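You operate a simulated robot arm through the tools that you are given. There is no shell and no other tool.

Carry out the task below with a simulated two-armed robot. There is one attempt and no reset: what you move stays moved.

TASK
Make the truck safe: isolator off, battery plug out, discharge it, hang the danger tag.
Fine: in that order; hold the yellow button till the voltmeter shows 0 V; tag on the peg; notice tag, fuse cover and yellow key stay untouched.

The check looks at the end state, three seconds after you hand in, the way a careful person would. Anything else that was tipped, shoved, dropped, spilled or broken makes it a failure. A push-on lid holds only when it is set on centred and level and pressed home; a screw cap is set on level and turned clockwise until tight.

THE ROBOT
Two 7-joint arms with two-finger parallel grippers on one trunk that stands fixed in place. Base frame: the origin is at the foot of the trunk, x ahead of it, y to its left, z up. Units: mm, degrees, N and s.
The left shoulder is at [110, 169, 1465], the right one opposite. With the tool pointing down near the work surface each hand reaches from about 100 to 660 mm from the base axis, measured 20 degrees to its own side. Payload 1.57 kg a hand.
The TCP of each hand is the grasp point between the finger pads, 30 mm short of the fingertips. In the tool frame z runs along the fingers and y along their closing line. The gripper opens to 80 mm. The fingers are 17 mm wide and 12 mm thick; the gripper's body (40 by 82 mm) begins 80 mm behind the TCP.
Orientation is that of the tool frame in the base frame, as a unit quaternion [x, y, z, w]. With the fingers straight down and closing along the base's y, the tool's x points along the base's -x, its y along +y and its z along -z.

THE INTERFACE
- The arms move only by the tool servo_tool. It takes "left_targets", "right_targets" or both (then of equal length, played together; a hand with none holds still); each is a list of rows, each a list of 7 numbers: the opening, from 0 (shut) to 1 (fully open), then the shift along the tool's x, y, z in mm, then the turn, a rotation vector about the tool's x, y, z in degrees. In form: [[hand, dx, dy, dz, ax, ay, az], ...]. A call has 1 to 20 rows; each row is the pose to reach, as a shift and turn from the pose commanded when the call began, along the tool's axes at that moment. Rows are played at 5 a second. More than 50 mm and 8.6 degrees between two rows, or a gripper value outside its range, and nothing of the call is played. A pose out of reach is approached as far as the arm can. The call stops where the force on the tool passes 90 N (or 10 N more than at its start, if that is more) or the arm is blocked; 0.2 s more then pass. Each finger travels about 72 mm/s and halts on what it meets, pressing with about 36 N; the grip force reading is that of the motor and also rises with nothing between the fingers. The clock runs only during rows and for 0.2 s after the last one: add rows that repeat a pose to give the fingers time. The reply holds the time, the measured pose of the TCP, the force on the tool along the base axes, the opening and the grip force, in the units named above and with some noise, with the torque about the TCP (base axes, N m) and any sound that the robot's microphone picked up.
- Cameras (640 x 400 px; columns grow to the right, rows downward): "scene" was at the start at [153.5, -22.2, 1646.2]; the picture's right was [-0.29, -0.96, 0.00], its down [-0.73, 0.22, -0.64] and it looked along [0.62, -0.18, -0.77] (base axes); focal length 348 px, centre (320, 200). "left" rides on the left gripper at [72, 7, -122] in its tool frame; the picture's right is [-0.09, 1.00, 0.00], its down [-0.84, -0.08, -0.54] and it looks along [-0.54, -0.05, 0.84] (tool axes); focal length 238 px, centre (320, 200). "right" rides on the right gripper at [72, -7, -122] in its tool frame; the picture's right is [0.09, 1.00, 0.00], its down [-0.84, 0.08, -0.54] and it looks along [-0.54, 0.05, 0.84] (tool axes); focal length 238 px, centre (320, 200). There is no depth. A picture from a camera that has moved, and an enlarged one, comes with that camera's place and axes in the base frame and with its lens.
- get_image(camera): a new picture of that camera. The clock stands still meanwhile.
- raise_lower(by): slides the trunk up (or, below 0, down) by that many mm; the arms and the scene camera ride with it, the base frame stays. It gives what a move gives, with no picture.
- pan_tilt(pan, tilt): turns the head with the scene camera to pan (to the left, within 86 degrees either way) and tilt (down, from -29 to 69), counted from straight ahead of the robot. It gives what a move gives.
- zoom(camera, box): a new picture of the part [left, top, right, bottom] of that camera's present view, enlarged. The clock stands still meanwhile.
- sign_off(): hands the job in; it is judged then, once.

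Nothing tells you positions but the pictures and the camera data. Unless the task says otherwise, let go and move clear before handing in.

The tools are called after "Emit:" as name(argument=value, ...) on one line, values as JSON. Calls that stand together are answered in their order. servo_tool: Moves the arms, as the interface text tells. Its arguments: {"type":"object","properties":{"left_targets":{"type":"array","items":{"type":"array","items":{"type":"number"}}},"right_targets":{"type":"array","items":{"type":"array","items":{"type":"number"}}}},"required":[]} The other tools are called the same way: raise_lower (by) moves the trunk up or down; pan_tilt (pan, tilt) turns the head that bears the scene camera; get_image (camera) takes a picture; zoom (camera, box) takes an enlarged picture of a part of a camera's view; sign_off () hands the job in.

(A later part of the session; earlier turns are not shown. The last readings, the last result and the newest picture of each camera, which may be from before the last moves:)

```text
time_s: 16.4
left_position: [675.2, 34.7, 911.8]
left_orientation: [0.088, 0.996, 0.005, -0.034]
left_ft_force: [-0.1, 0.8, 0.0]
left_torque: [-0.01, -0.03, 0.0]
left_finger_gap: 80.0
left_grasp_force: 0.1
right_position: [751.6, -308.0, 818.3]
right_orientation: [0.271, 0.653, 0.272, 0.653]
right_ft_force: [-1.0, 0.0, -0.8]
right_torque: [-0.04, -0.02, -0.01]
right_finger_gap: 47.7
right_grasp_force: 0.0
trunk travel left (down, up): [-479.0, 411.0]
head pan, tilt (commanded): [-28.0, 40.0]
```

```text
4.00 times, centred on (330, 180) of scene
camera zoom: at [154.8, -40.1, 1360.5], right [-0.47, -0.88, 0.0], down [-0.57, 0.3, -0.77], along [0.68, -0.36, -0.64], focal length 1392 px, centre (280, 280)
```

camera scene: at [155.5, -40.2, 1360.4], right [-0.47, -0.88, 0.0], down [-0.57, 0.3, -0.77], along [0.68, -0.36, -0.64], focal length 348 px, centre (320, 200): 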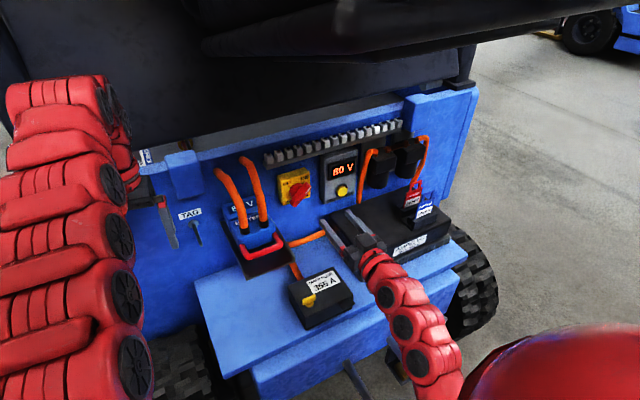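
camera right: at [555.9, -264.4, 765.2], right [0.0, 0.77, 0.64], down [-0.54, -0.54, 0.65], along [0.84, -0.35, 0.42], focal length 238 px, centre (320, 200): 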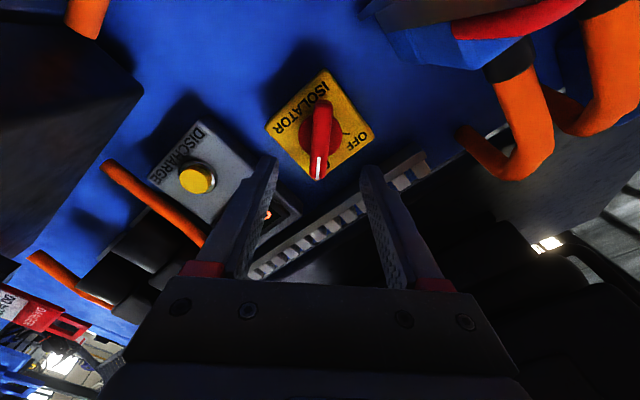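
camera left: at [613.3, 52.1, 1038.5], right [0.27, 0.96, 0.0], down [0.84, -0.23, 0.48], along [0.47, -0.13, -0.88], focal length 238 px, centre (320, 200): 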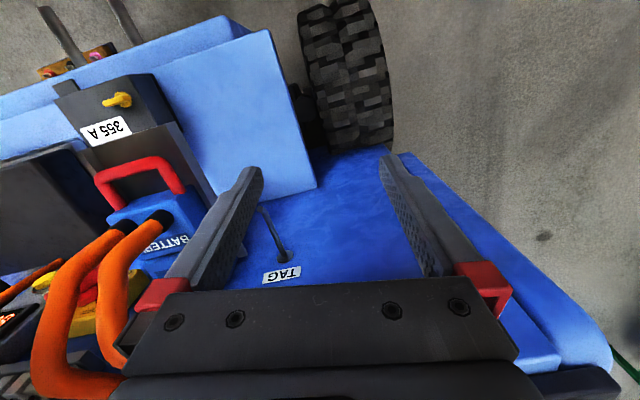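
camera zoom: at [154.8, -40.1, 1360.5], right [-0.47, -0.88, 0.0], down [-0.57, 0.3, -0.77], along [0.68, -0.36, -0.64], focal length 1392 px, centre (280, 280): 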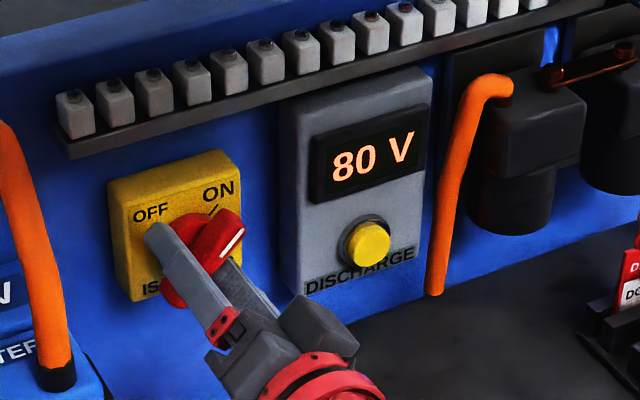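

The fingertips may be level with the hub, so I'll back off 8 mm and close on the bar.

Emit:
servo_tool(right_targets=[[0.6, 0, 0, -8, 0, 0, 0], [0.4, 0, 0, -8, 0, 0, 0], [0.25, 0, 0, -8, 0, 0, 0], [0.25, 0, 0, -8, 0, 0, 0]])

Emit:
zoom(camera="right", box=[240, 60, 400, 200])

Emit:
zoom(camera="scene", box=[250, 130, 410, 230])

```text
time_s: 17.4
left_position: [675.2, 34.3, 912.5]
left_orientation: [0.089, 0.995, 0.006, -0.035]
left_ft_force: [0.7, 0.1, -0.2]
left_torque: [0.01, -0.05, -0.02]
left_finger_gap: 80.1
left_grasp_force: 0.0
right_position: [744.7, -308.3, 817.9]
right_orientation: [0.271, 0.653, 0.272, 0.652]
right_ft_force: [0.7, 1.0, -0.1]
right_torque: [-0.02, 0.0, 0.0]
right_finger_gap: 20.1
right_grasp_force: 0.2
trunk travel left (down, up): [-479.0, 411.0]
head pan, tilt (commanded): [-28.0, 40.0]
```

```text
2.86 times, centred on (320, 130) of right
camera zoom: at [620.3, -262.0, 762.9], right [0.0, 0.77, 0.64], down [-0.54, -0.54, 0.65], along [0.84, -0.35, 0.42], focal length 681 px, centre (320, 400)
```

zoom: 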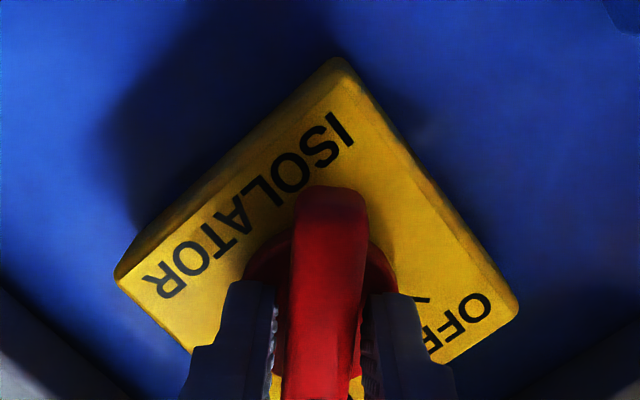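

```text
4.00 times, centred on (330, 180) of scene
camera zoom: at [154.9, -40.1, 1360.4], right [-0.47, -0.88, 0.0], down [-0.57, 0.3, -0.77], along [0.68, -0.36, -0.64], focal length 1392 px, centre (280, 280)
```

zoom: 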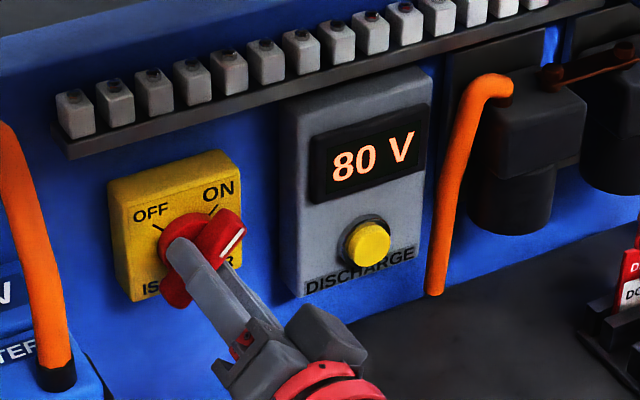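

The fingers straddle the bar with a 20 mm gap. Gripping it firmly and turning 90° counter-clockwise to OFF.

Emit:
servo_tool(right_targets=[[0.1, 0, 0, 0, 0, 0, 0], [0.1, 0, 0, 0, 0, 0, 0], [0.1, 0, 0, 0, 0, 0, -7.5], [0.1, 0, 0, 0, 0, 0, -15], [0.1, 0, 0, 0, 0, 0, -22.5], [0.1, 0, 0, 0, 0, 0, -30], [0.1, 0, 0, 0, 0, 0, -37.5], [0.1, 0, 0, 0, 0, 0, -45], [0.1, 0, 0, 0, 0, 0, -52.5], [0.1, 0, 0, 0, 0, 0, -60], [0.1, 0, 0, 0, 0, 0, -67.5], [0.1, 0, 0, 0, 0, 0, -75], [0.1, 0, 0, 0, 0, 0, -82.5], [0.1, 0, 0, 0, 0, 0, -90], [0.1, 0, 0, 0, 0, 0, -90]])

Emit:
zoom(camera="scene", box=[250, 130, 410, 230])

Emit:
get_image(camera="right")

```text
time_s: 20.6
left_position: [675.2, 31.9, 910.9]
left_orientation: [0.09, 0.995, 0.007, -0.035]
left_ft_force: [0.2, 0.1, 0.1]
left_torque: [0.01, 0.02, 0.03]
left_finger_gap: 79.8
left_grasp_force: 0.1
right_position: [743.6, -311.1, 818.6]
right_orientation: [-0.271, 0.653, -0.27, 0.654]
right_ft_force: [19.2, -31.7, 18.5]
right_torque: [0.22, 0.35, -0.09]
right_finger_gap: 15.6
right_grasp_force: 31.0
trunk travel left (down, up): [-479.0, 411.0]
head pan, tilt (commanded): [-28.0, 40.0]
```

```text
4.00 times, centred on (330, 180) of scene
camera zoom: at [155.2, -43.7, 1360.5], right [-0.47, -0.88, 0.0], down [-0.57, 0.3, -0.77], along [0.68, -0.36, -0.64], focal length 1392 px, centre (280, 280)
```

zoom: 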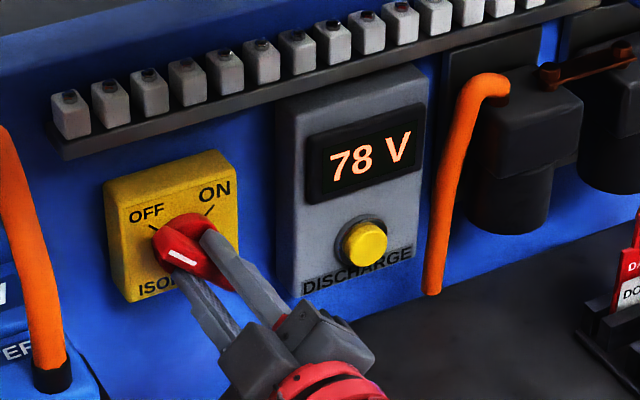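

```text
taken
camera right: at [620.1, -367.0, 772.3], right [0.0, 0.64, -0.77], down [-0.54, 0.65, 0.54], along [0.84, 0.42, 0.35], focal length 238 px, centre (320, 200)
```

right: 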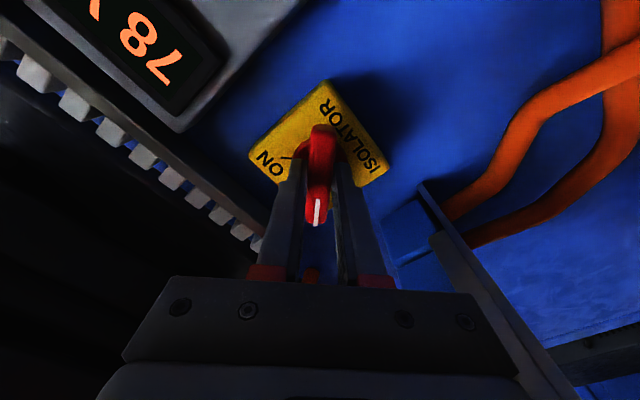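

The isolator now points to OFF and the meter reads 78 V. I'll release, back away straight, and look at the handle to confirm.

Emit:
servo_tool(right_targets=[[0.5, 0, 0, 0, 0, 0, 0], [0.6, 0, 0, 0, 0, 0, 0], [0.6, 0, 0, -30, 0, 0, 0], [0.6, 0, 0, -65, 0, 0, 0], [0.6, 0, 0, -100, 0, 0, 0], [0.5, 0, 0, -130, 0, 0, 7.5], [0.5, 0, 0, -130, 0, 0, 15], [0.4, 0, 0, -130, 0, 0, 22.5], [0.3, 0, 0, -130, 0, 0, 30], [0.3, 0, 0, -130, 0, 0, 37.5], [0.3, 0, 0, -130, 0, 0, 45]])

Emit:
zoom(camera="scene", box=[230, 130, 390, 230])

Emit:
get_image(camera="right")

```text
time_s: 23.0
left_position: [674.6, 33.5, 911.6]
left_orientation: [0.088, 0.995, 0.006, -0.035]
left_ft_force: [-0.3, 0.4, 0.0]
left_torque: [0.01, 0.0, -0.02]
left_finger_gap: 79.7
left_grasp_force: 0.0
right_position: [612.9, -308.8, 819.1]
right_orientation: [0.001, 0.707, 0.001, 0.707]
right_ft_force: [0.4, -0.1, -0.4]
right_torque: [0.0, 0.0, -0.01]
right_finger_gap: 24.0
right_grasp_force: 0.0
trunk travel left (down, up): [-479.0, 411.0]
head pan, tilt (commanded): [-28.0, 40.0]
```

```text
4.00 times, centred on (310, 180) of scene
camera zoom: at [154.9, -40.1, 1360.5], right [-0.47, -0.88, 0.0], down [-0.57, 0.3, -0.77], along [0.68, -0.36, -0.64], focal length 1392 px, centre (360, 280)
```

zoom: 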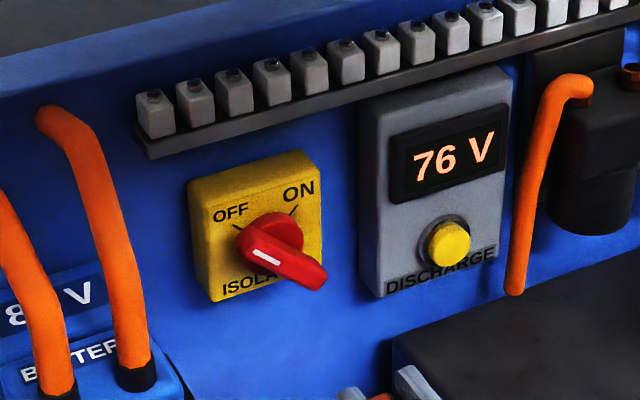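

```text
taken
camera right: at [490.0, -314.6, 746.9], right [0.0, 1.0, -0.09], down [-0.54, 0.07, 0.84], along [0.84, 0.05, 0.54], focal length 238 px, centre (320, 200)
```

right: 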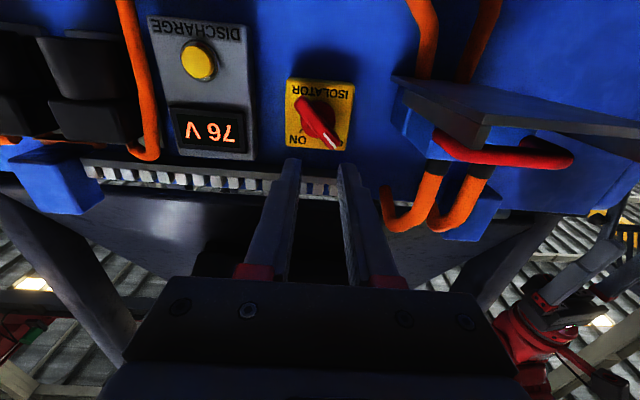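

Isolator is confirmed at OFF. Next the battery plug: I'll close the fingers and position the right hand above and in front of the red handle loop, pitched steeply down, to hook it.

Emit:
servo_tool(right_targets=[[0.1, -11, 18, 1.6, 0, 8.1, 0], [0, -22, 36, 3.2, 0, 16.2, 0], [0, -33, 54, 4.9, 0, 24.4, 0], [0, -44, 72, 6.5, 0, 32.5, 0], [0, -55, 90, 8.1, 0, 40.6, 0], [0, -66, 107, 9.8, 0, 48.8, 0], [0, -77, 125, 11.4, 0, 56.9, 0], [0, -88, 143, 13, 0, 65, 0], [0, -88, 143, 13, 0, 65, 0]])

Emit:
get_image(camera="scene")

Emit:
get_image(camera="right")

Emit:
get_image(camera="left")

```text
time_s: 25.0
left_position: [675.8, 35.0, 912.0]
left_orientation: [0.089, 0.995, 0.006, -0.034]
left_ft_force: [0.2, 0.3, -0.3]
left_torque: [0.01, 0.02, -0.02]
left_finger_gap: 80.0
left_grasp_force: 0.2
right_position: [602.8, -175.9, 851.3]
right_orientation: [-0.003, 0.973, 0.011, 0.229]
right_ft_force: [0.1, 0.7, -0.2]
right_torque: [-0.01, 0.05, 0.02]
right_finger_gap: 0.0
right_grasp_force: 21.1
right hand out of reach, approached as far as the arm can: row 3, 4, 8, 9
trunk travel left (down, up): [-479.0, 411.0]
head pan, tilt (commanded): [-28.0, 40.0]
```

```text
taken
camera scene: at [154.7, -39.4, 1360.5], right [-0.47, -0.88, 0.0], down [-0.57, 0.3, -0.77], along [0.68, -0.36, -0.64], focal length 348 px, centre (320, 200)
```

scene: 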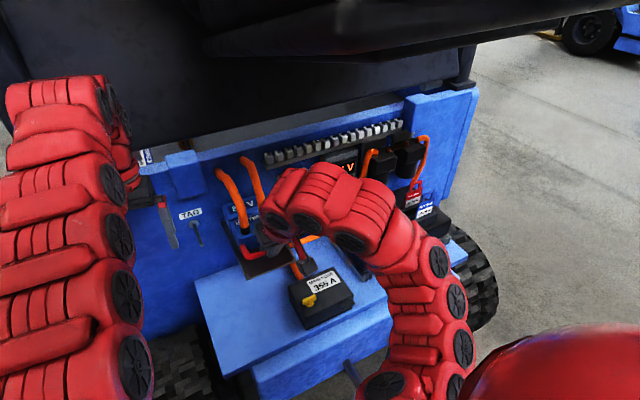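

```text
taken
camera right: at [483.3, -184.5, 929.3], right [-0.09, 1.0, -0.02], down [0.51, 0.07, 0.86], along [0.86, 0.07, -0.51], focal length 238 px, centre (320, 200)
```

right: 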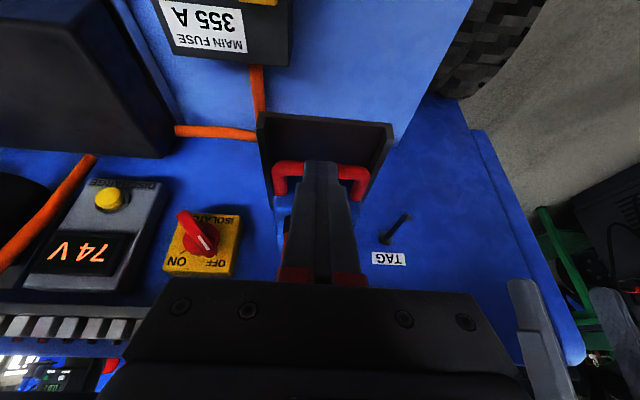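

```text
taken
camera left: at [613.2, 52.9, 1038.6], right [0.27, 0.96, 0.0], down [0.84, -0.23, 0.48], along [0.47, -0.13, -0.88], focal length 238 px, centre (320, 200)
```

left: 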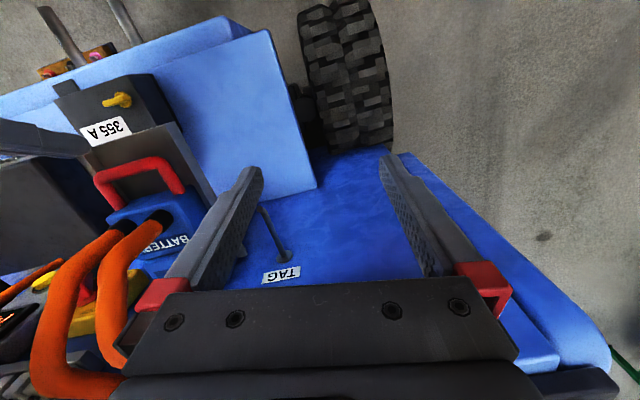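

The hand is above and in front of the handle with fingers closed. I'll zoom in to refine the hook target.

Emit:
zoom(camera="right", box=[240, 90, 420, 270])

Emit:
zoom(camera="scene", box=[190, 180, 330, 290])

Emit:
zoom(camera="left", box=[20, 110, 240, 290])

```text
2.22 times, centred on (330, 180) of right
camera zoom: at [483.3, -184.5, 929.3], right [-0.09, 1.0, -0.02], down [0.51, 0.07, 0.86], along [0.86, 0.07, -0.51], focal length 530 px, centre (298, 244)
```

zoom: 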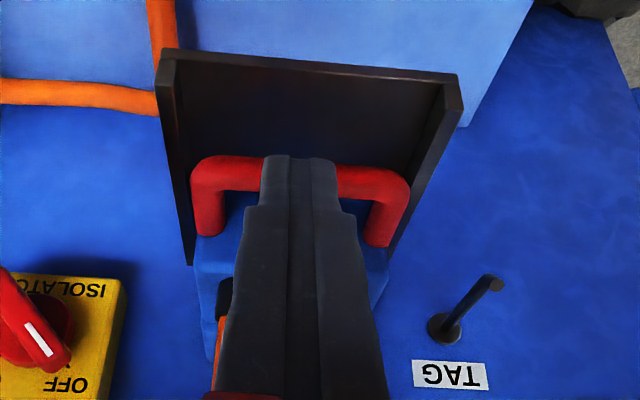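

```text
3.64 times, centred on (260, 235) of scene
camera zoom: at [154.7, -39.4, 1360.5], right [-0.47, -0.88, 0.0], down [-0.57, 0.3, -0.77], along [0.68, -0.36, -0.64], focal length 1266 px, centre (538, 73)
```

zoom: 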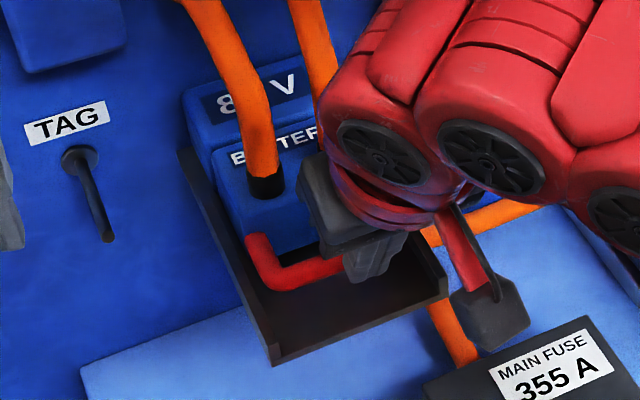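

```text
2.22 times, centred on (130, 200) of left
camera zoom: at [613.2, 52.9, 1038.6], right [0.27, 0.96, 0.0], down [0.84, -0.23, 0.48], along [0.47, -0.13, -0.88], focal length 530 px, centre (742, 200)
```

zoom: 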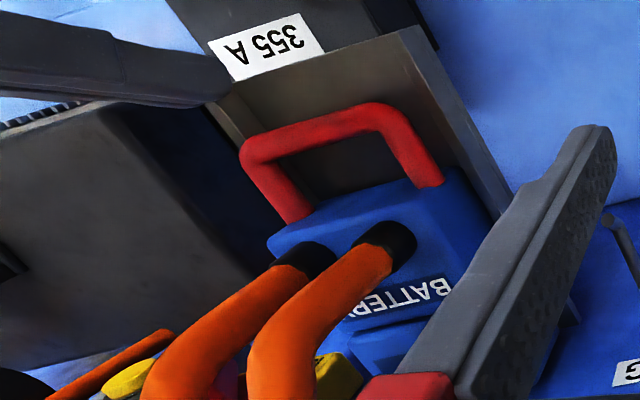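

Refined: handle bar centre [652,-171,796], body front x≈689, tray floor ≈772. Moving above the loop first, then I'll verify before inserting.

Emit:
servo_tool(right_targets=[[0, -18, 1.4, 8.5, 0, 0, 0], [0, -35.3, 2.8, 16.9, 0, 0, 0], [0, -35.3, 2.8, 16.9, 0, 0, 0]])

Emit:
zoom(camera="right", box=[240, 90, 420, 270])

Emit:
zoom(camera="left", box=[20, 110, 240, 290])

```text
time_s: 25.8
left_position: [675.3, 35.1, 911.2]
left_orientation: [0.088, 0.996, 0.005, -0.033]
left_ft_force: [-1.0, -0.2, 0.8]
left_torque: [0.02, 0.0, -0.02]
left_finger_gap: 80.1
left_grasp_force: 0.2
right_position: [603.2, -176.1, 851.7]
right_orientation: [-0.003, 0.973, 0.01, 0.23]
right_ft_force: [-0.2, -0.1, -0.2]
right_torque: [0.0, 0.02, -0.02]
right_finger_gap: 0.0
right_grasp_force: 21.3
right hand out of reach, approached as far as the arm can: row 1, 2, 3
trunk travel left (down, up): [-479.0, 411.0]
head pan, tilt (commanded): [-28.0, 40.0]
```

```text
2.22 times, centred on (330, 180) of right
camera zoom: at [483.5, -185.1, 929.0], right [-0.09, 1.0, -0.02], down [0.51, 0.07, 0.86], along [0.86, 0.07, -0.51], focal length 530 px, centre (298, 244)
```

zoom: 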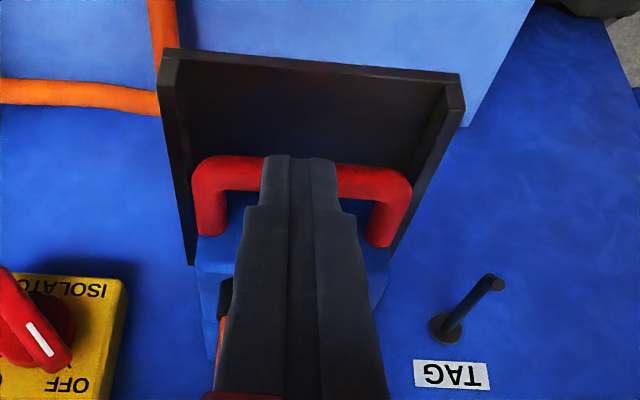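

```text
2.22 times, centred on (130, 200) of left
camera zoom: at [613.3, 52.2, 1038.5], right [0.27, 0.96, 0.0], down [0.84, -0.23, 0.48], along [0.46, -0.13, -0.88], focal length 530 px, centre (742, 200)
```

zoom: 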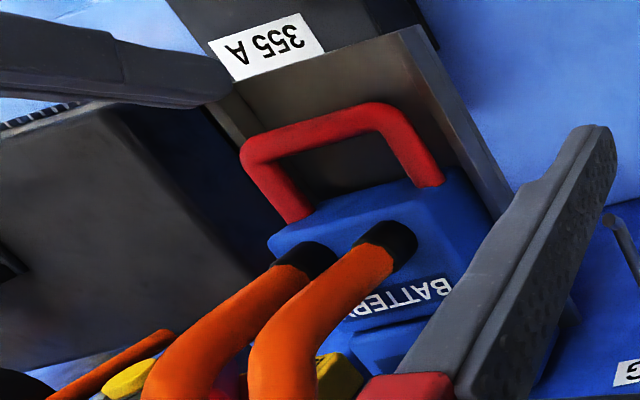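

The right arm hits a joint limit there in this pose, so the left arm (which hangs down beside the seat) suits the plug better. I'll retreat the right hand to the right and then try bringing the left hand over the handle.

Emit:
servo_tool(right_targets=[[0, 7, -31, -6, 0, -6.6, 0], [0, 14, -62, -12, 0, -13.2, 0], [0, 21, -92, -18, 0, -19.8, 0], [0, 28, -123, -24, 0, -26.4, 0], [0, 34.4, -153.5, -30.7, 0, -33, 0]])

Emit:
get_image(camera="scene")

```text
time_s: 27.0
left_position: [675.3, 35.9, 911.3]
left_orientation: [0.088, 0.996, 0.005, -0.034]
left_ft_force: [0.8, 0.5, 0.0]
left_torque: [0.01, 0.02, -0.03]
left_finger_gap: 79.6
left_grasp_force: 0.0
right_position: [574.7, -340.9, 863.7]
right_orientation: [-0.002, 0.875, 0.001, 0.484]
right_ft_force: [1.8, 0.2, -0.6]
right_torque: [-0.01, -0.02, 0.03]
right_finger_gap: 0.2
right_grasp_force: 21.7
right hand out of reach, approached as far as the arm can: row 3, 4, 5
trunk travel left (down, up): [-479.0, 411.0]
head pan, tilt (commanded): [-28.0, 40.0]
```

```text
taken
camera scene: at [155.3, -39.1, 1360.4], right [-0.47, -0.88, 0.0], down [-0.57, 0.3, -0.77], along [0.68, -0.36, -0.64], focal length 348 px, centre (320, 200)
```

scene: 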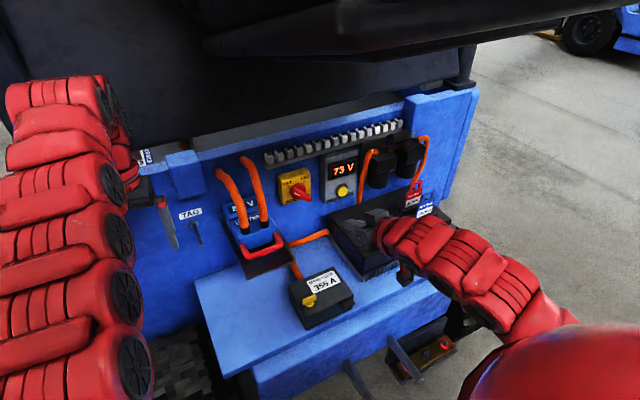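

The right hand is clear. Now bringing the left hand (fingers closing) over toward the plug handle.

Emit:
servo_tool(left_targets=[[0.5, 1, -31, -3, 0, -1, -2.5], [0.2, 2, -61, -5, 0, -2, -5], [0, 3, -92, -8, 0, -3, -7.5], [0, 4, -122.5, -10.5, 0, -4, -10], [0, 4, -122.5, -10.5, 0, -4, -10]])

Emit:
get_image(camera="scene")

Emit:
get_image(camera="left")

```text
time_s: 28.2
left_position: [649.8, -85.7, 922.2]
left_orientation: [0.002, 1.0, 0.006, 0.002]
left_ft_force: [1.4, -0.7, 0.1]
left_torque: [0.0, 0.03, 0.02]
left_finger_gap: 0.0
left_grasp_force: 21.6
right_position: [576.3, -341.1, 863.0]
right_orientation: [-0.001, 0.875, 0.002, 0.484]
right_ft_force: [0.0, -0.4, -0.1]
right_torque: [-0.02, 0.02, 0.0]
right_finger_gap: 0.0
right_grasp_force: 21.4
trunk travel left (down, up): [-479.0, 411.0]
head pan, tilt (commanded): [-28.0, 40.0]
```

```text
taken
camera scene: at [154.8, -40.0, 1360.5], right [-0.47, -0.88, 0.0], down [-0.57, 0.3, -0.77], along [0.68, -0.36, -0.64], focal length 348 px, centre (320, 200)
```

scene: 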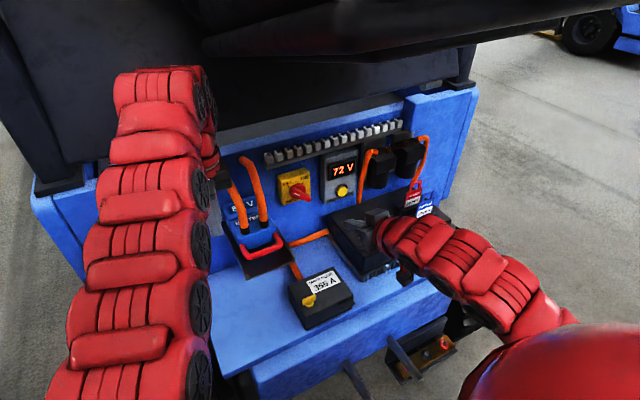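

```text
taken
camera left: at [577.6, -79.7, 1044.3], right [0.1, 1.0, 0.01], down [0.83, -0.09, 0.54], along [0.54, -0.04, -0.84], focal length 238 px, centre (320, 200)
```

left: 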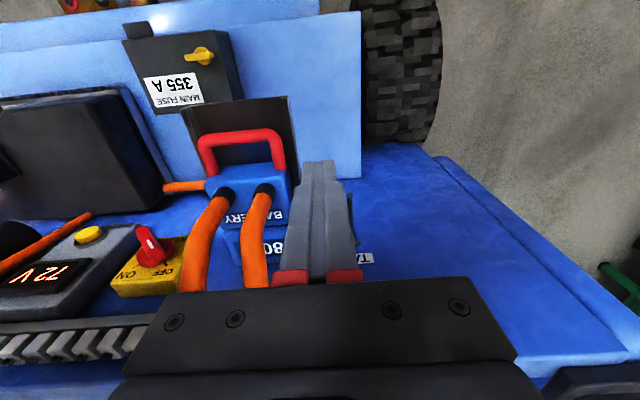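

Reachable. Now move the left hand to just above/in front of the handle loop with a slight forward pitch.

Emit:
servo_tool(left_targets=[[0, 4, -29, 14, 0, -4, 0], [0, 8, -57, 28, 0, -8, 0], [0, 12, -85, 42, 0, -12, 0], [0, 12, -85, 42, 0, -12, 0]])

Emit:
get_image(camera="left")

Emit:
zoom(camera="scene", box=[190, 170, 330, 290])

Emit:
get_image(camera="right")

```text
time_s: 29.2
left_position: [637.7, -170.4, 877.7]
left_orientation: [0.003, 0.994, 0.006, 0.106]
left_ft_force: [0.3, -0.6, -0.9]
left_torque: [-0.02, 0.0, -0.01]
left_finger_gap: 0.0
left_grasp_force: 21.3
right_position: [576.1, -341.2, 863.6]
right_orientation: [-0.001, 0.875, 0.003, 0.483]
right_ft_force: [0.6, 0.5, 0.7]
right_torque: [-0.02, -0.01, 0.02]
right_finger_gap: 0.2
right_grasp_force: 21.2
trunk travel left (down, up): [-479.0, 411.0]
head pan, tilt (commanded): [-28.0, 40.0]
```

```text
taken
camera left: at [541.3, -163.3, 981.8], right [0.09, 1.0, 0.03], down [0.7, -0.09, 0.71], along [0.7, -0.04, -0.71], focal length 238 px, centre (320, 200)
```

left: 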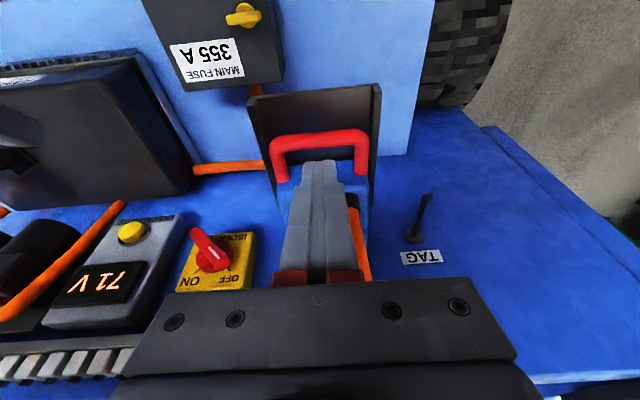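

```text
3.33 times, centred on (260, 230) of scene
camera zoom: at [154.8, -39.7, 1360.5], right [-0.47, -0.88, 0.0], down [-0.57, 0.3, -0.77], along [0.68, -0.36, -0.64], focal length 1160 px, centre (520, 100)
```

zoom: 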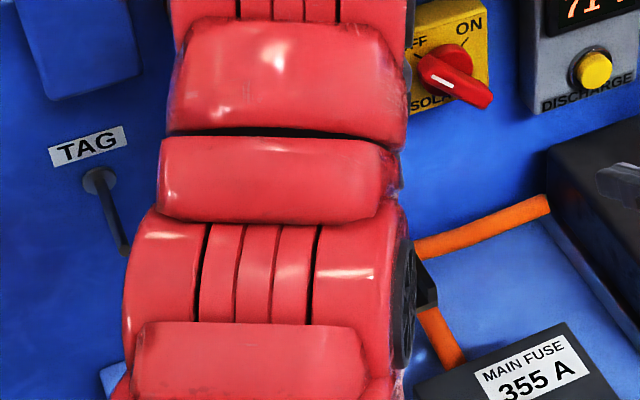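

```text
taken
camera right: at [432.2, -348.5, 868.2], right [-0.05, 1.0, -0.08], down [-0.01, 0.07, 1.0], along [1.0, 0.05, 0.01], focal length 238 px, centre (320, 200)
```

right: 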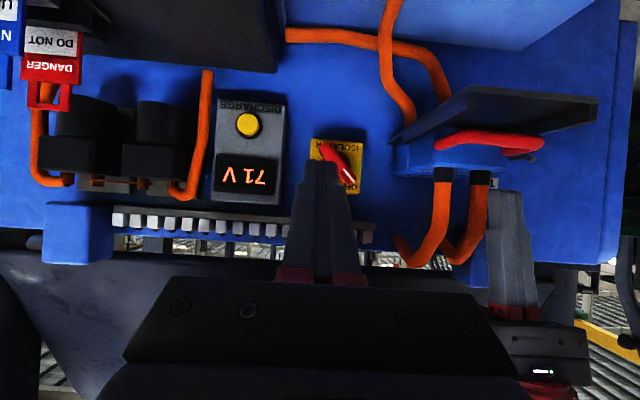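

The left hand sits neatly above the handle. Zooming to refine the final insertion.

Emit:
zoom(camera="left", box=[230, 70, 410, 270])

Emit:
zoom(camera="right", box=[380, 70, 620, 290])

```text
2.00 times, centred on (320, 170) of left
camera zoom: at [541.3, -163.3, 981.8], right [0.09, 1.0, 0.03], down [0.7, -0.09, 0.71], along [0.7, -0.04, -0.71], focal length 477 px, centre (320, 260)
```

zoom: 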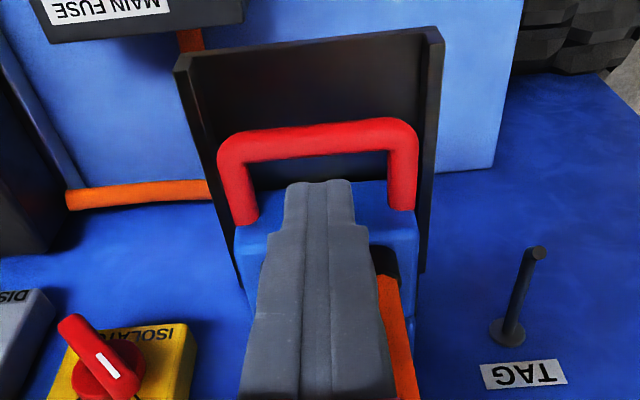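

```text
1.82 times, centred on (500, 180) of right
camera zoom: at [432.2, -348.5, 868.2], right [-0.05, 1.0, -0.08], down [-0.01, 0.07, 1.0], along [1.0, 0.05, 0.01], focal length 433 px, centre (-7, 236)
```

zoom: 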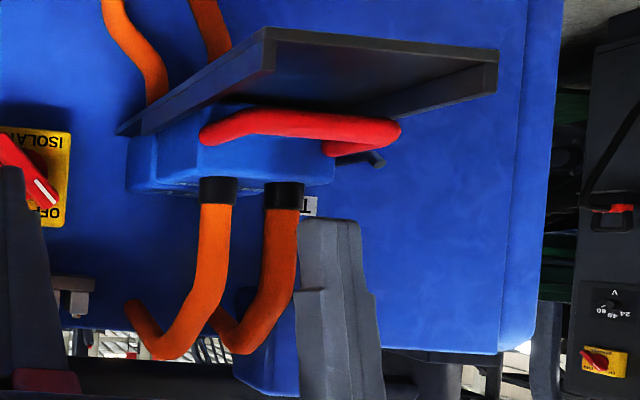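

Bar at ≈[653,-170,796]. Moving over the loop and inserting the closed fingertips along the finger axis.

Emit:
servo_tool(left_targets=[[0, -15.3, 0, 11.3, 0, 0, 0], [0, -15.3, 0, 28, 0, 0, 0], [0, -15.3, 0, 43, 0, 0, 0], [0, -15.3, 0, 58, 0, 0, 0], [0, -15.3, 0, 71.3, 0, 0, 0], [0, -15.3, 0, 71.3, 0, 0, 0]])

Emit:
zoom(camera="left", box=[230, 70, 410, 270])

Emit:
zoom(camera="right", box=[380, 70, 620, 290])

```text
time_s: 30.6
left_position: [667.0, -167.9, 812.5]
left_orientation: [0.003, 0.994, 0.005, 0.106]
left_ft_force: [-0.2, 0.1, -0.4]
left_torque: [-0.01, 0.02, -0.03]
left_finger_gap: 0.0
left_grasp_force: 21.0
right_position: [574.2, -341.2, 864.3]
right_orientation: [-0.002, 0.875, 0.003, 0.484]
right_ft_force: [-0.3, 0.2, 0.8]
right_torque: [-0.01, 0.02, 0.02]
right_finger_gap: 0.0
right_grasp_force: 21.5
trunk travel left (down, up): [-479.0, 411.0]
head pan, tilt (commanded): [-28.0, 40.0]
```

```text
2.00 times, centred on (320, 170) of left
camera zoom: at [571.0, -162.8, 916.2], right [0.09, 1.0, 0.03], down [0.7, -0.09, 0.71], along [0.7, -0.05, -0.71], focal length 477 px, centre (320, 260)
```

zoom: 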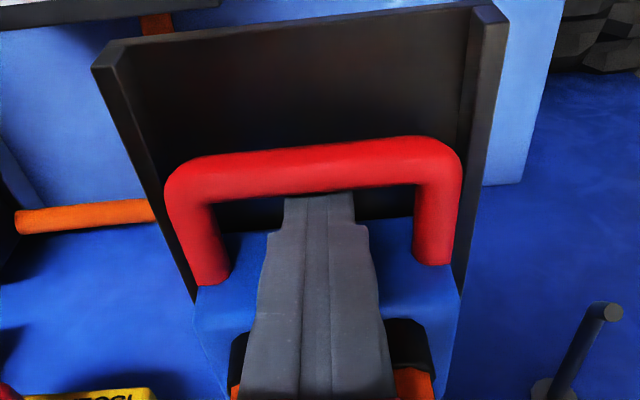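

```text
1.82 times, centred on (500, 180) of right
camera zoom: at [432.1, -348.8, 868.1], right [-0.05, 1.0, -0.08], down [-0.01, 0.07, 1.0], along [1.0, 0.05, 0.01], focal length 433 px, centre (-7, 236)
```

zoom: 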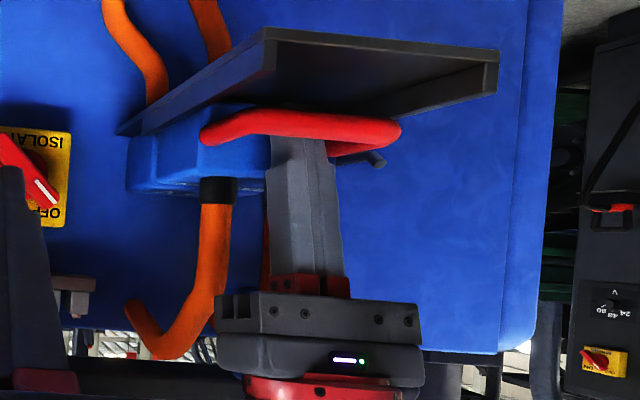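

Fingertips are inside the loop, behind the bar, without contact. Pulling the plug straight toward the robot.

Emit:
servo_tool(left_targets=[[0, 6.8, 0, -1.5, 0, 0, 0], [0, 12.7, 0, -2.7, 0, 0, 0], [0, 19.5, 0, -4.2, 0, 0, 0], [0, 26, 0, -5.7, 0, 0, 0], [0, 32, 0, -6.9, 0, 0, 0]])

Emit:
zoom(camera="left", box=[230, 70, 410, 270])

Emit:
zoom(camera="right", box=[380, 70, 620, 290])

```text
time_s: 31.8
left_position: [633.7, -169.0, 811.1]
left_orientation: [0.003, 0.994, 0.006, 0.105]
left_ft_force: [0.7, 0.1, 0.0]
left_torque: [0.03, -0.01, 0.02]
left_finger_gap: 0.0
left_grasp_force: 21.0
right_position: [575.7, -340.5, 864.8]
right_orientation: [-0.002, 0.875, 0.003, 0.484]
right_ft_force: [-0.5, 0.0, -0.7]
right_torque: [0.02, -0.03, 0.0]
right_finger_gap: 0.0
right_grasp_force: 21.2
trunk travel left (down, up): [-479.0, 411.0]
head pan, tilt (commanded): [-28.0, 40.0]
```

```text
2.00 times, centred on (320, 170) of left
camera zoom: at [538.4, -163.1, 916.2], right [0.1, 0.99, 0.03], down [0.7, -0.09, 0.7], along [0.7, -0.05, -0.71], focal length 477 px, centre (320, 260)
```

zoom: 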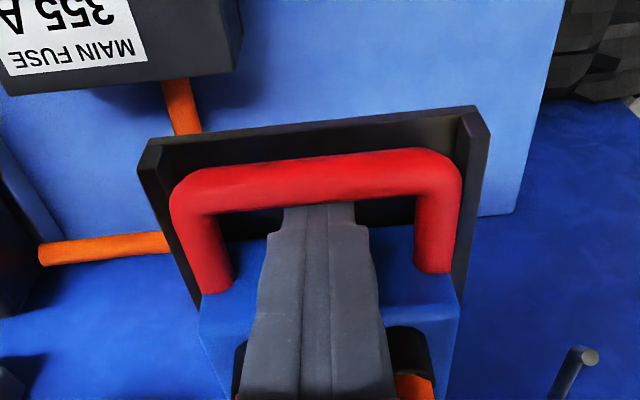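

```text
1.82 times, centred on (500, 180) of right
camera zoom: at [432.4, -348.7, 867.9], right [-0.05, 1.0, -0.07], down [-0.01, 0.07, 1.0], along [1.0, 0.05, 0.01], focal length 433 px, centre (-7, 236)
```

zoom: 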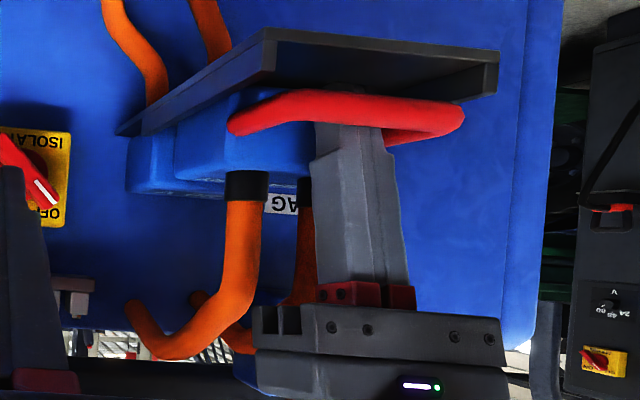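

The plug slides freely with low force. Pulling another ~25 mm and checking the gap.

Emit:
servo_tool(left_targets=[[0, 6.8, 0, -1.5, 0, 0, 0], [0, 12.7, 0, -2.7, 0, 0, 0], [0, 19.5, 0, -4.2, 0, 0, 0], [0, 25.4, 0, -5.5, 0, 0, 0]])

Emit:
get_image(camera="left")

Emit:
zoom(camera="right", box=[380, 70, 620, 290])

```text
time_s: 32.8
left_position: [617.8, -167.8, 813.3]
left_orientation: [0.0, 0.994, 0.004, 0.11]
left_ft_force: [62.7, -12.3, 11.4]
left_torque: [-0.19, -0.64, 0.08]
left_finger_gap: 0.0
left_grasp_force: 21.2
right_position: [580.0, -341.2, 861.6]
right_orientation: [-0.001, 0.876, 0.003, 0.482]
right_ft_force: [0.3, -0.3, 0.0]
right_torque: [-0.02, -0.01, 0.0]
right_finger_gap: 0.2
right_grasp_force: 21.1
trunk travel left (down, up): [-479.0, 411.0]
head pan, tilt (commanded): [-28.0, 40.0]
```

```text
taken
camera left: at [520.1, -162.4, 915.8], right [0.09, 1.0, 0.03], down [0.7, -0.08, 0.71], along [0.71, -0.04, -0.7], focal length 238 px, centre (320, 200)
```

left: 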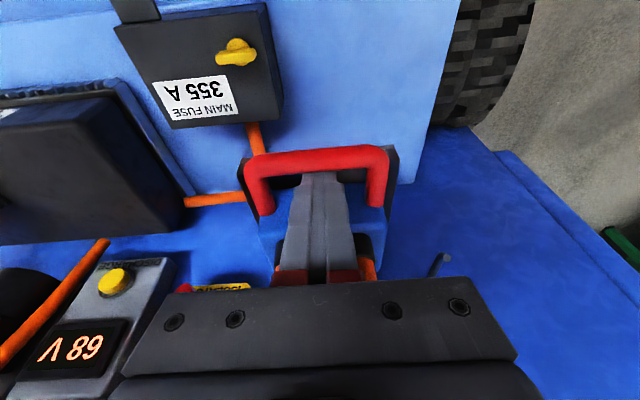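

```text
1.82 times, centred on (500, 180) of right
camera zoom: at [437.2, -350.0, 865.6], right [-0.05, 1.0, -0.07], down [-0.01, 0.07, 1.0], along [1.0, 0.05, 0.0], focal length 433 px, centre (-7, 236)
```

zoom: 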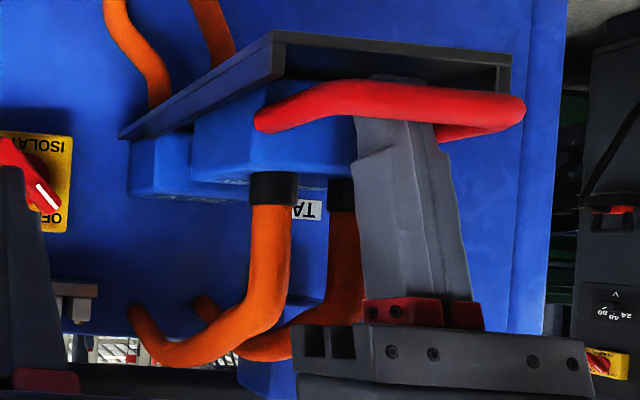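

The plug reached its travel end (~45 mm out, hand force rose to 63 N). I'll ease off the load without pushing it back and withdraw the fingers along their axis.

Emit:
servo_tool(left_targets=[[0, -6, 0, 1.3, 0, 0, 0], [0, -11.5, 0, 2.5, 0, 0, 0], [0, -12.5, 0, 2.7, 0, 0, 0], [0, -12.5, 0, 2.7, 0, 0, 0]])

Emit:
zoom(camera="right", box=[380, 70, 620, 290])

Emit:
zoom(camera="left", box=[200, 100, 420, 290])

```text
time_s: 33.8
left_position: [619.9, -168.5, 811.7]
left_orientation: [0.004, 0.995, 0.006, 0.103]
left_ft_force: [-0.3, -0.2, 0.4]
left_torque: [0.0, -0.01, 0.02]
left_finger_gap: 0.0
left_grasp_force: 21.7
right_position: [575.5, -341.2, 864.6]
right_orientation: [0.0, 0.875, 0.002, 0.484]
right_ft_force: [0.2, -0.5, 0.1]
right_torque: [0.02, -0.01, 0.0]
right_finger_gap: 0.0
right_grasp_force: 21.2
trunk travel left (down, up): [-479.0, 411.0]
head pan, tilt (commanded): [-28.0, 40.0]
```

```text
1.82 times, centred on (500, 180) of right
camera zoom: at [432.4, -348.8, 867.9], right [-0.05, 1.0, -0.08], down [-0.01, 0.07, 1.0], along [1.0, 0.05, 0.01], focal length 433 px, centre (-7, 236)
```

zoom: 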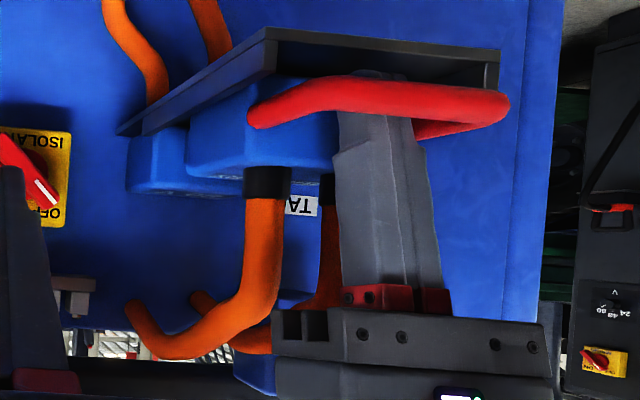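

```text
2.11 times, centred on (310, 195) of left
camera zoom: at [524.8, -163.6, 916.0], right [0.1, 0.99, 0.03], down [0.71, -0.09, 0.7], along [0.7, -0.05, -0.71], focal length 502 px, centre (341, 210)
```

zoom: 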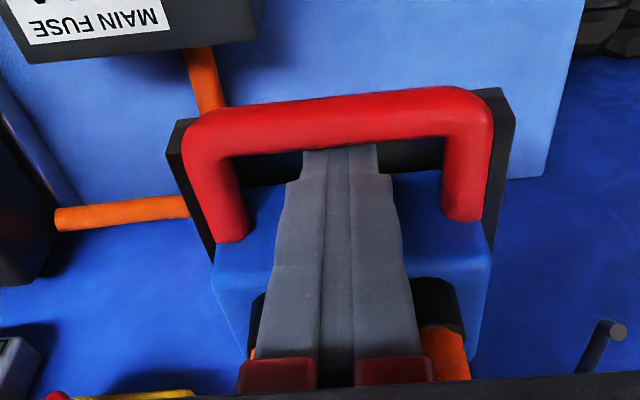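

Load is gone. Withdrawing the left fingers up along their axis and then inspecting the plug.

Emit:
servo_tool(left_targets=[[0, 0, 0, -25, 0, 0, 0], [0, 0, 0, -50, 0, 0, 0], [0, 0, 0, -75, 0, 0, 0], [0, 0, 0, -95, 0, 0, 0]])

Emit:
get_image(camera="left")

Emit:
zoom(camera="right", box=[380, 70, 620, 290])

```text
time_s: 34.8
left_position: [601.0, -169.8, 904.8]
left_orientation: [0.003, 0.994, 0.006, 0.106]
left_ft_force: [-0.2, 0.2, 0.4]
left_torque: [0.03, -0.01, 0.0]
left_finger_gap: 0.0
left_grasp_force: 21.4
right_position: [575.9, -340.5, 864.9]
right_orientation: [0.0, 0.875, 0.001, 0.484]
right_ft_force: [0.6, -0.1, -0.8]
right_torque: [0.0, -0.01, -0.02]
right_finger_gap: 0.1
right_grasp_force: 21.3
trunk travel left (down, up): [-479.0, 411.0]
head pan, tilt (commanded): [-28.0, 40.0]
```

```text
taken
camera left: at [505.8, -164.0, 1009.3], right [0.09, 1.0, 0.03], down [0.7, -0.09, 0.7], along [0.7, -0.04, -0.71], focal length 238 px, centre (320, 200)
```

left: 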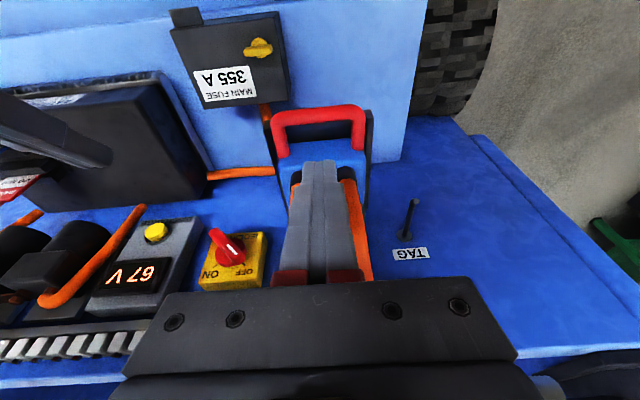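

```text
1.82 times, centred on (500, 180) of right
camera zoom: at [432.2, -348.7, 868.1], right [-0.05, 1.0, -0.08], down [-0.01, 0.07, 1.0], along [1.0, 0.05, 0.01], focal length 433 px, centre (-7, 236)
```

zoom: 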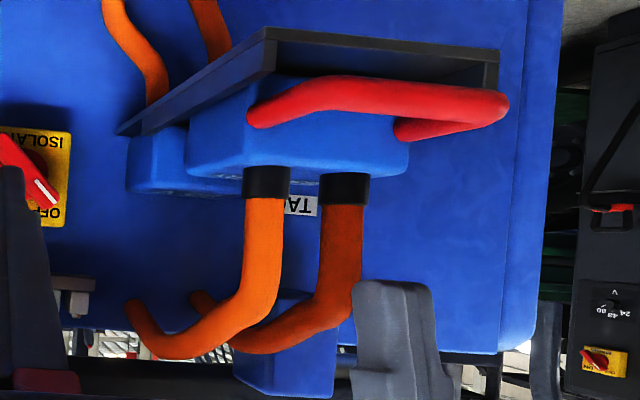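

The plug looks pulled along the tray. Moving the left hand off to the left to let the scene camera verify.

Emit:
servo_tool(left_targets=[[0, -10, 38, -1.4, 0, 2.4, 0], [0, -20, 76, -2.8, 0, 4.8, 0], [0, -31, 114, -4.1, 0, 7.2, 0], [0, -41, 152, -5.5, 0, 9.6, 0], [0, -51.6, 190.5, -6.9, 0, 12, 0]])

Emit:
get_image(camera="scene")

Emit:
zoom(camera="scene", box=[170, 150, 330, 290])

Emit:
get_image(camera="left")

```text
time_s: 36.0
left_position: [653.0, 21.0, 923.7]
left_orientation: [0.003, 1.0, 0.005, 0.002]
left_ft_force: [-0.5, 0.2, 0.1]
left_torque: [-0.01, 0.0, -0.01]
left_finger_gap: 0.0
left_grasp_force: 21.2
right_position: [575.8, -341.6, 862.7]
right_orientation: [-0.001, 0.875, 0.001, 0.483]
right_ft_force: [-0.3, -0.6, -0.2]
right_torque: [0.03, -0.01, -0.03]
right_finger_gap: 0.4
right_grasp_force: 21.1
trunk travel left (down, up): [-479.0, 411.0]
head pan, tilt (commanded): [-28.0, 40.0]
```

```text
taken
camera scene: at [155.4, -39.1, 1360.4], right [-0.47, -0.88, 0.0], down [-0.57, 0.3, -0.77], along [0.68, -0.36, -0.64], focal length 348 px, centre (320, 200)
```

scene: 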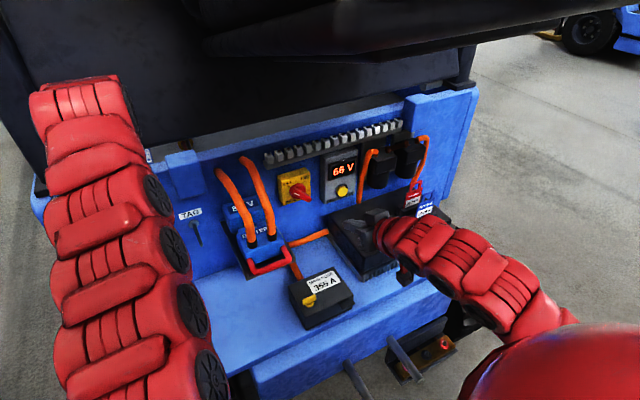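

```text
2.86 times, centred on (250, 220) of scene
camera zoom: at [155.4, -39.1, 1360.4], right [-0.47, -0.88, 0.0], down [-0.57, 0.3, -0.77], along [0.68, -0.36, -0.64], focal length 994 px, centre (520, 143)
```

zoom: 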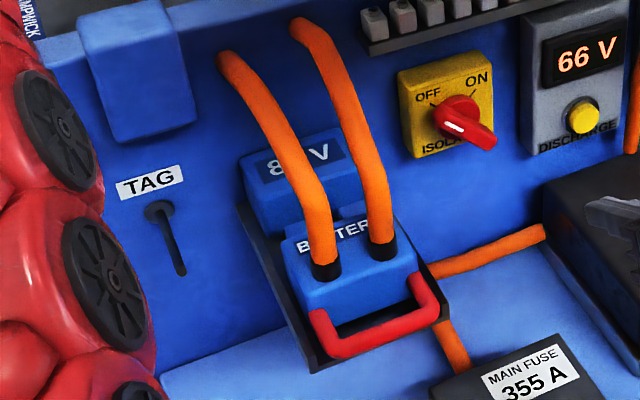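

```text
taken
camera left: at [579.9, 26.6, 1044.8], right [0.1, 1.0, 0.01], down [0.83, -0.09, 0.55], along [0.54, -0.04, -0.84], focal length 238 px, centre (320, 200)
```

left: 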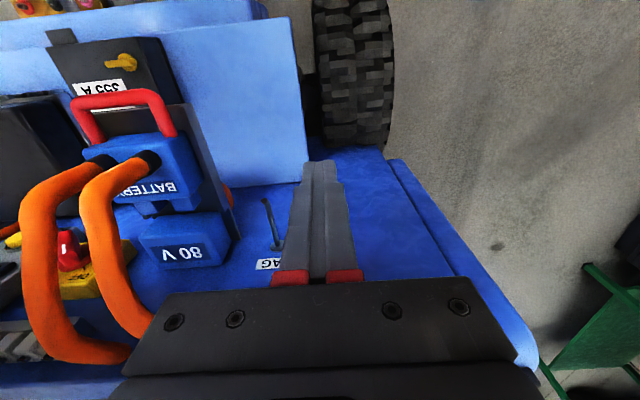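

The two plug halves are visibly separated; I'll zoom in to see whether anything still bridges the gap.

Emit:
zoom(camera="left", box=[60, 70, 260, 280])

Emit:
zoom(camera="scene", box=[220, 180, 300, 270])

```text
1.90 times, centred on (160, 175) of left
camera zoom: at [579.9, 26.6, 1044.8], right [0.1, 1.0, 0.01], down [0.83, -0.09, 0.55], along [0.54, -0.04, -0.84], focal length 454 px, centre (625, 248)
```

zoom: 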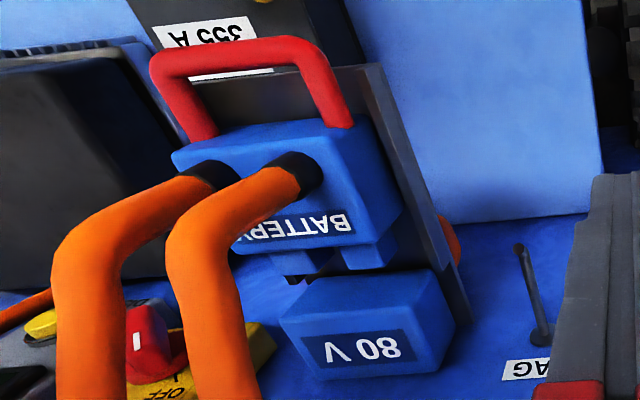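

```text
4.44 times, centred on (260, 225) of scene
camera zoom: at [155.4, -39.1, 1360.4], right [-0.47, -0.88, 0.0], down [-0.57, 0.3, -0.77], along [0.68, -0.36, -0.64], focal length 1547 px, centre (587, 89)
```

zoom: 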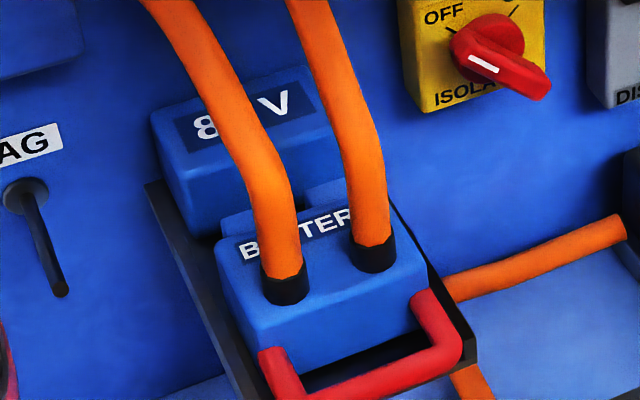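

Emit:
zoom(camera="right", box=[420, 90, 540, 190])

Emit:
zoom(camera="left", box=[120, 150, 210, 220])

```text
4.00 times, centred on (480, 140) of right
camera zoom: at [432.5, -348.2, 868.1], right [-0.05, 1.0, -0.08], down [-0.01, 0.08, 1.0], along [1.0, 0.05, 0.01], focal length 953 px, centre (-320, 440)
```

zoom: 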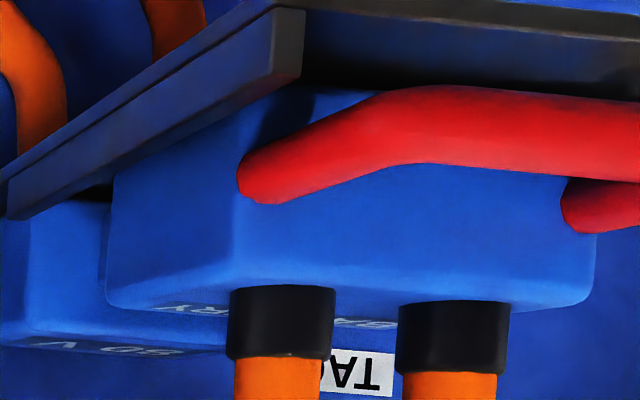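

```text
5.71 times, centred on (165, 185) of left
camera zoom: at [579.9, 26.6, 1044.8], right [0.1, 1.0, 0.01], down [0.83, -0.09, 0.55], along [0.54, -0.04, -0.84], focal length 1362 px, centre (1206, 286)
```

zoom: 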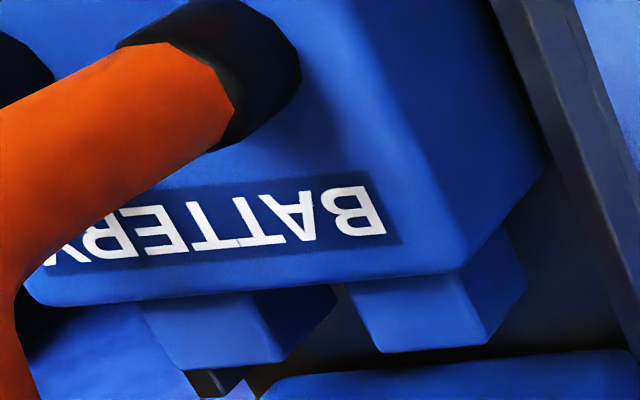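

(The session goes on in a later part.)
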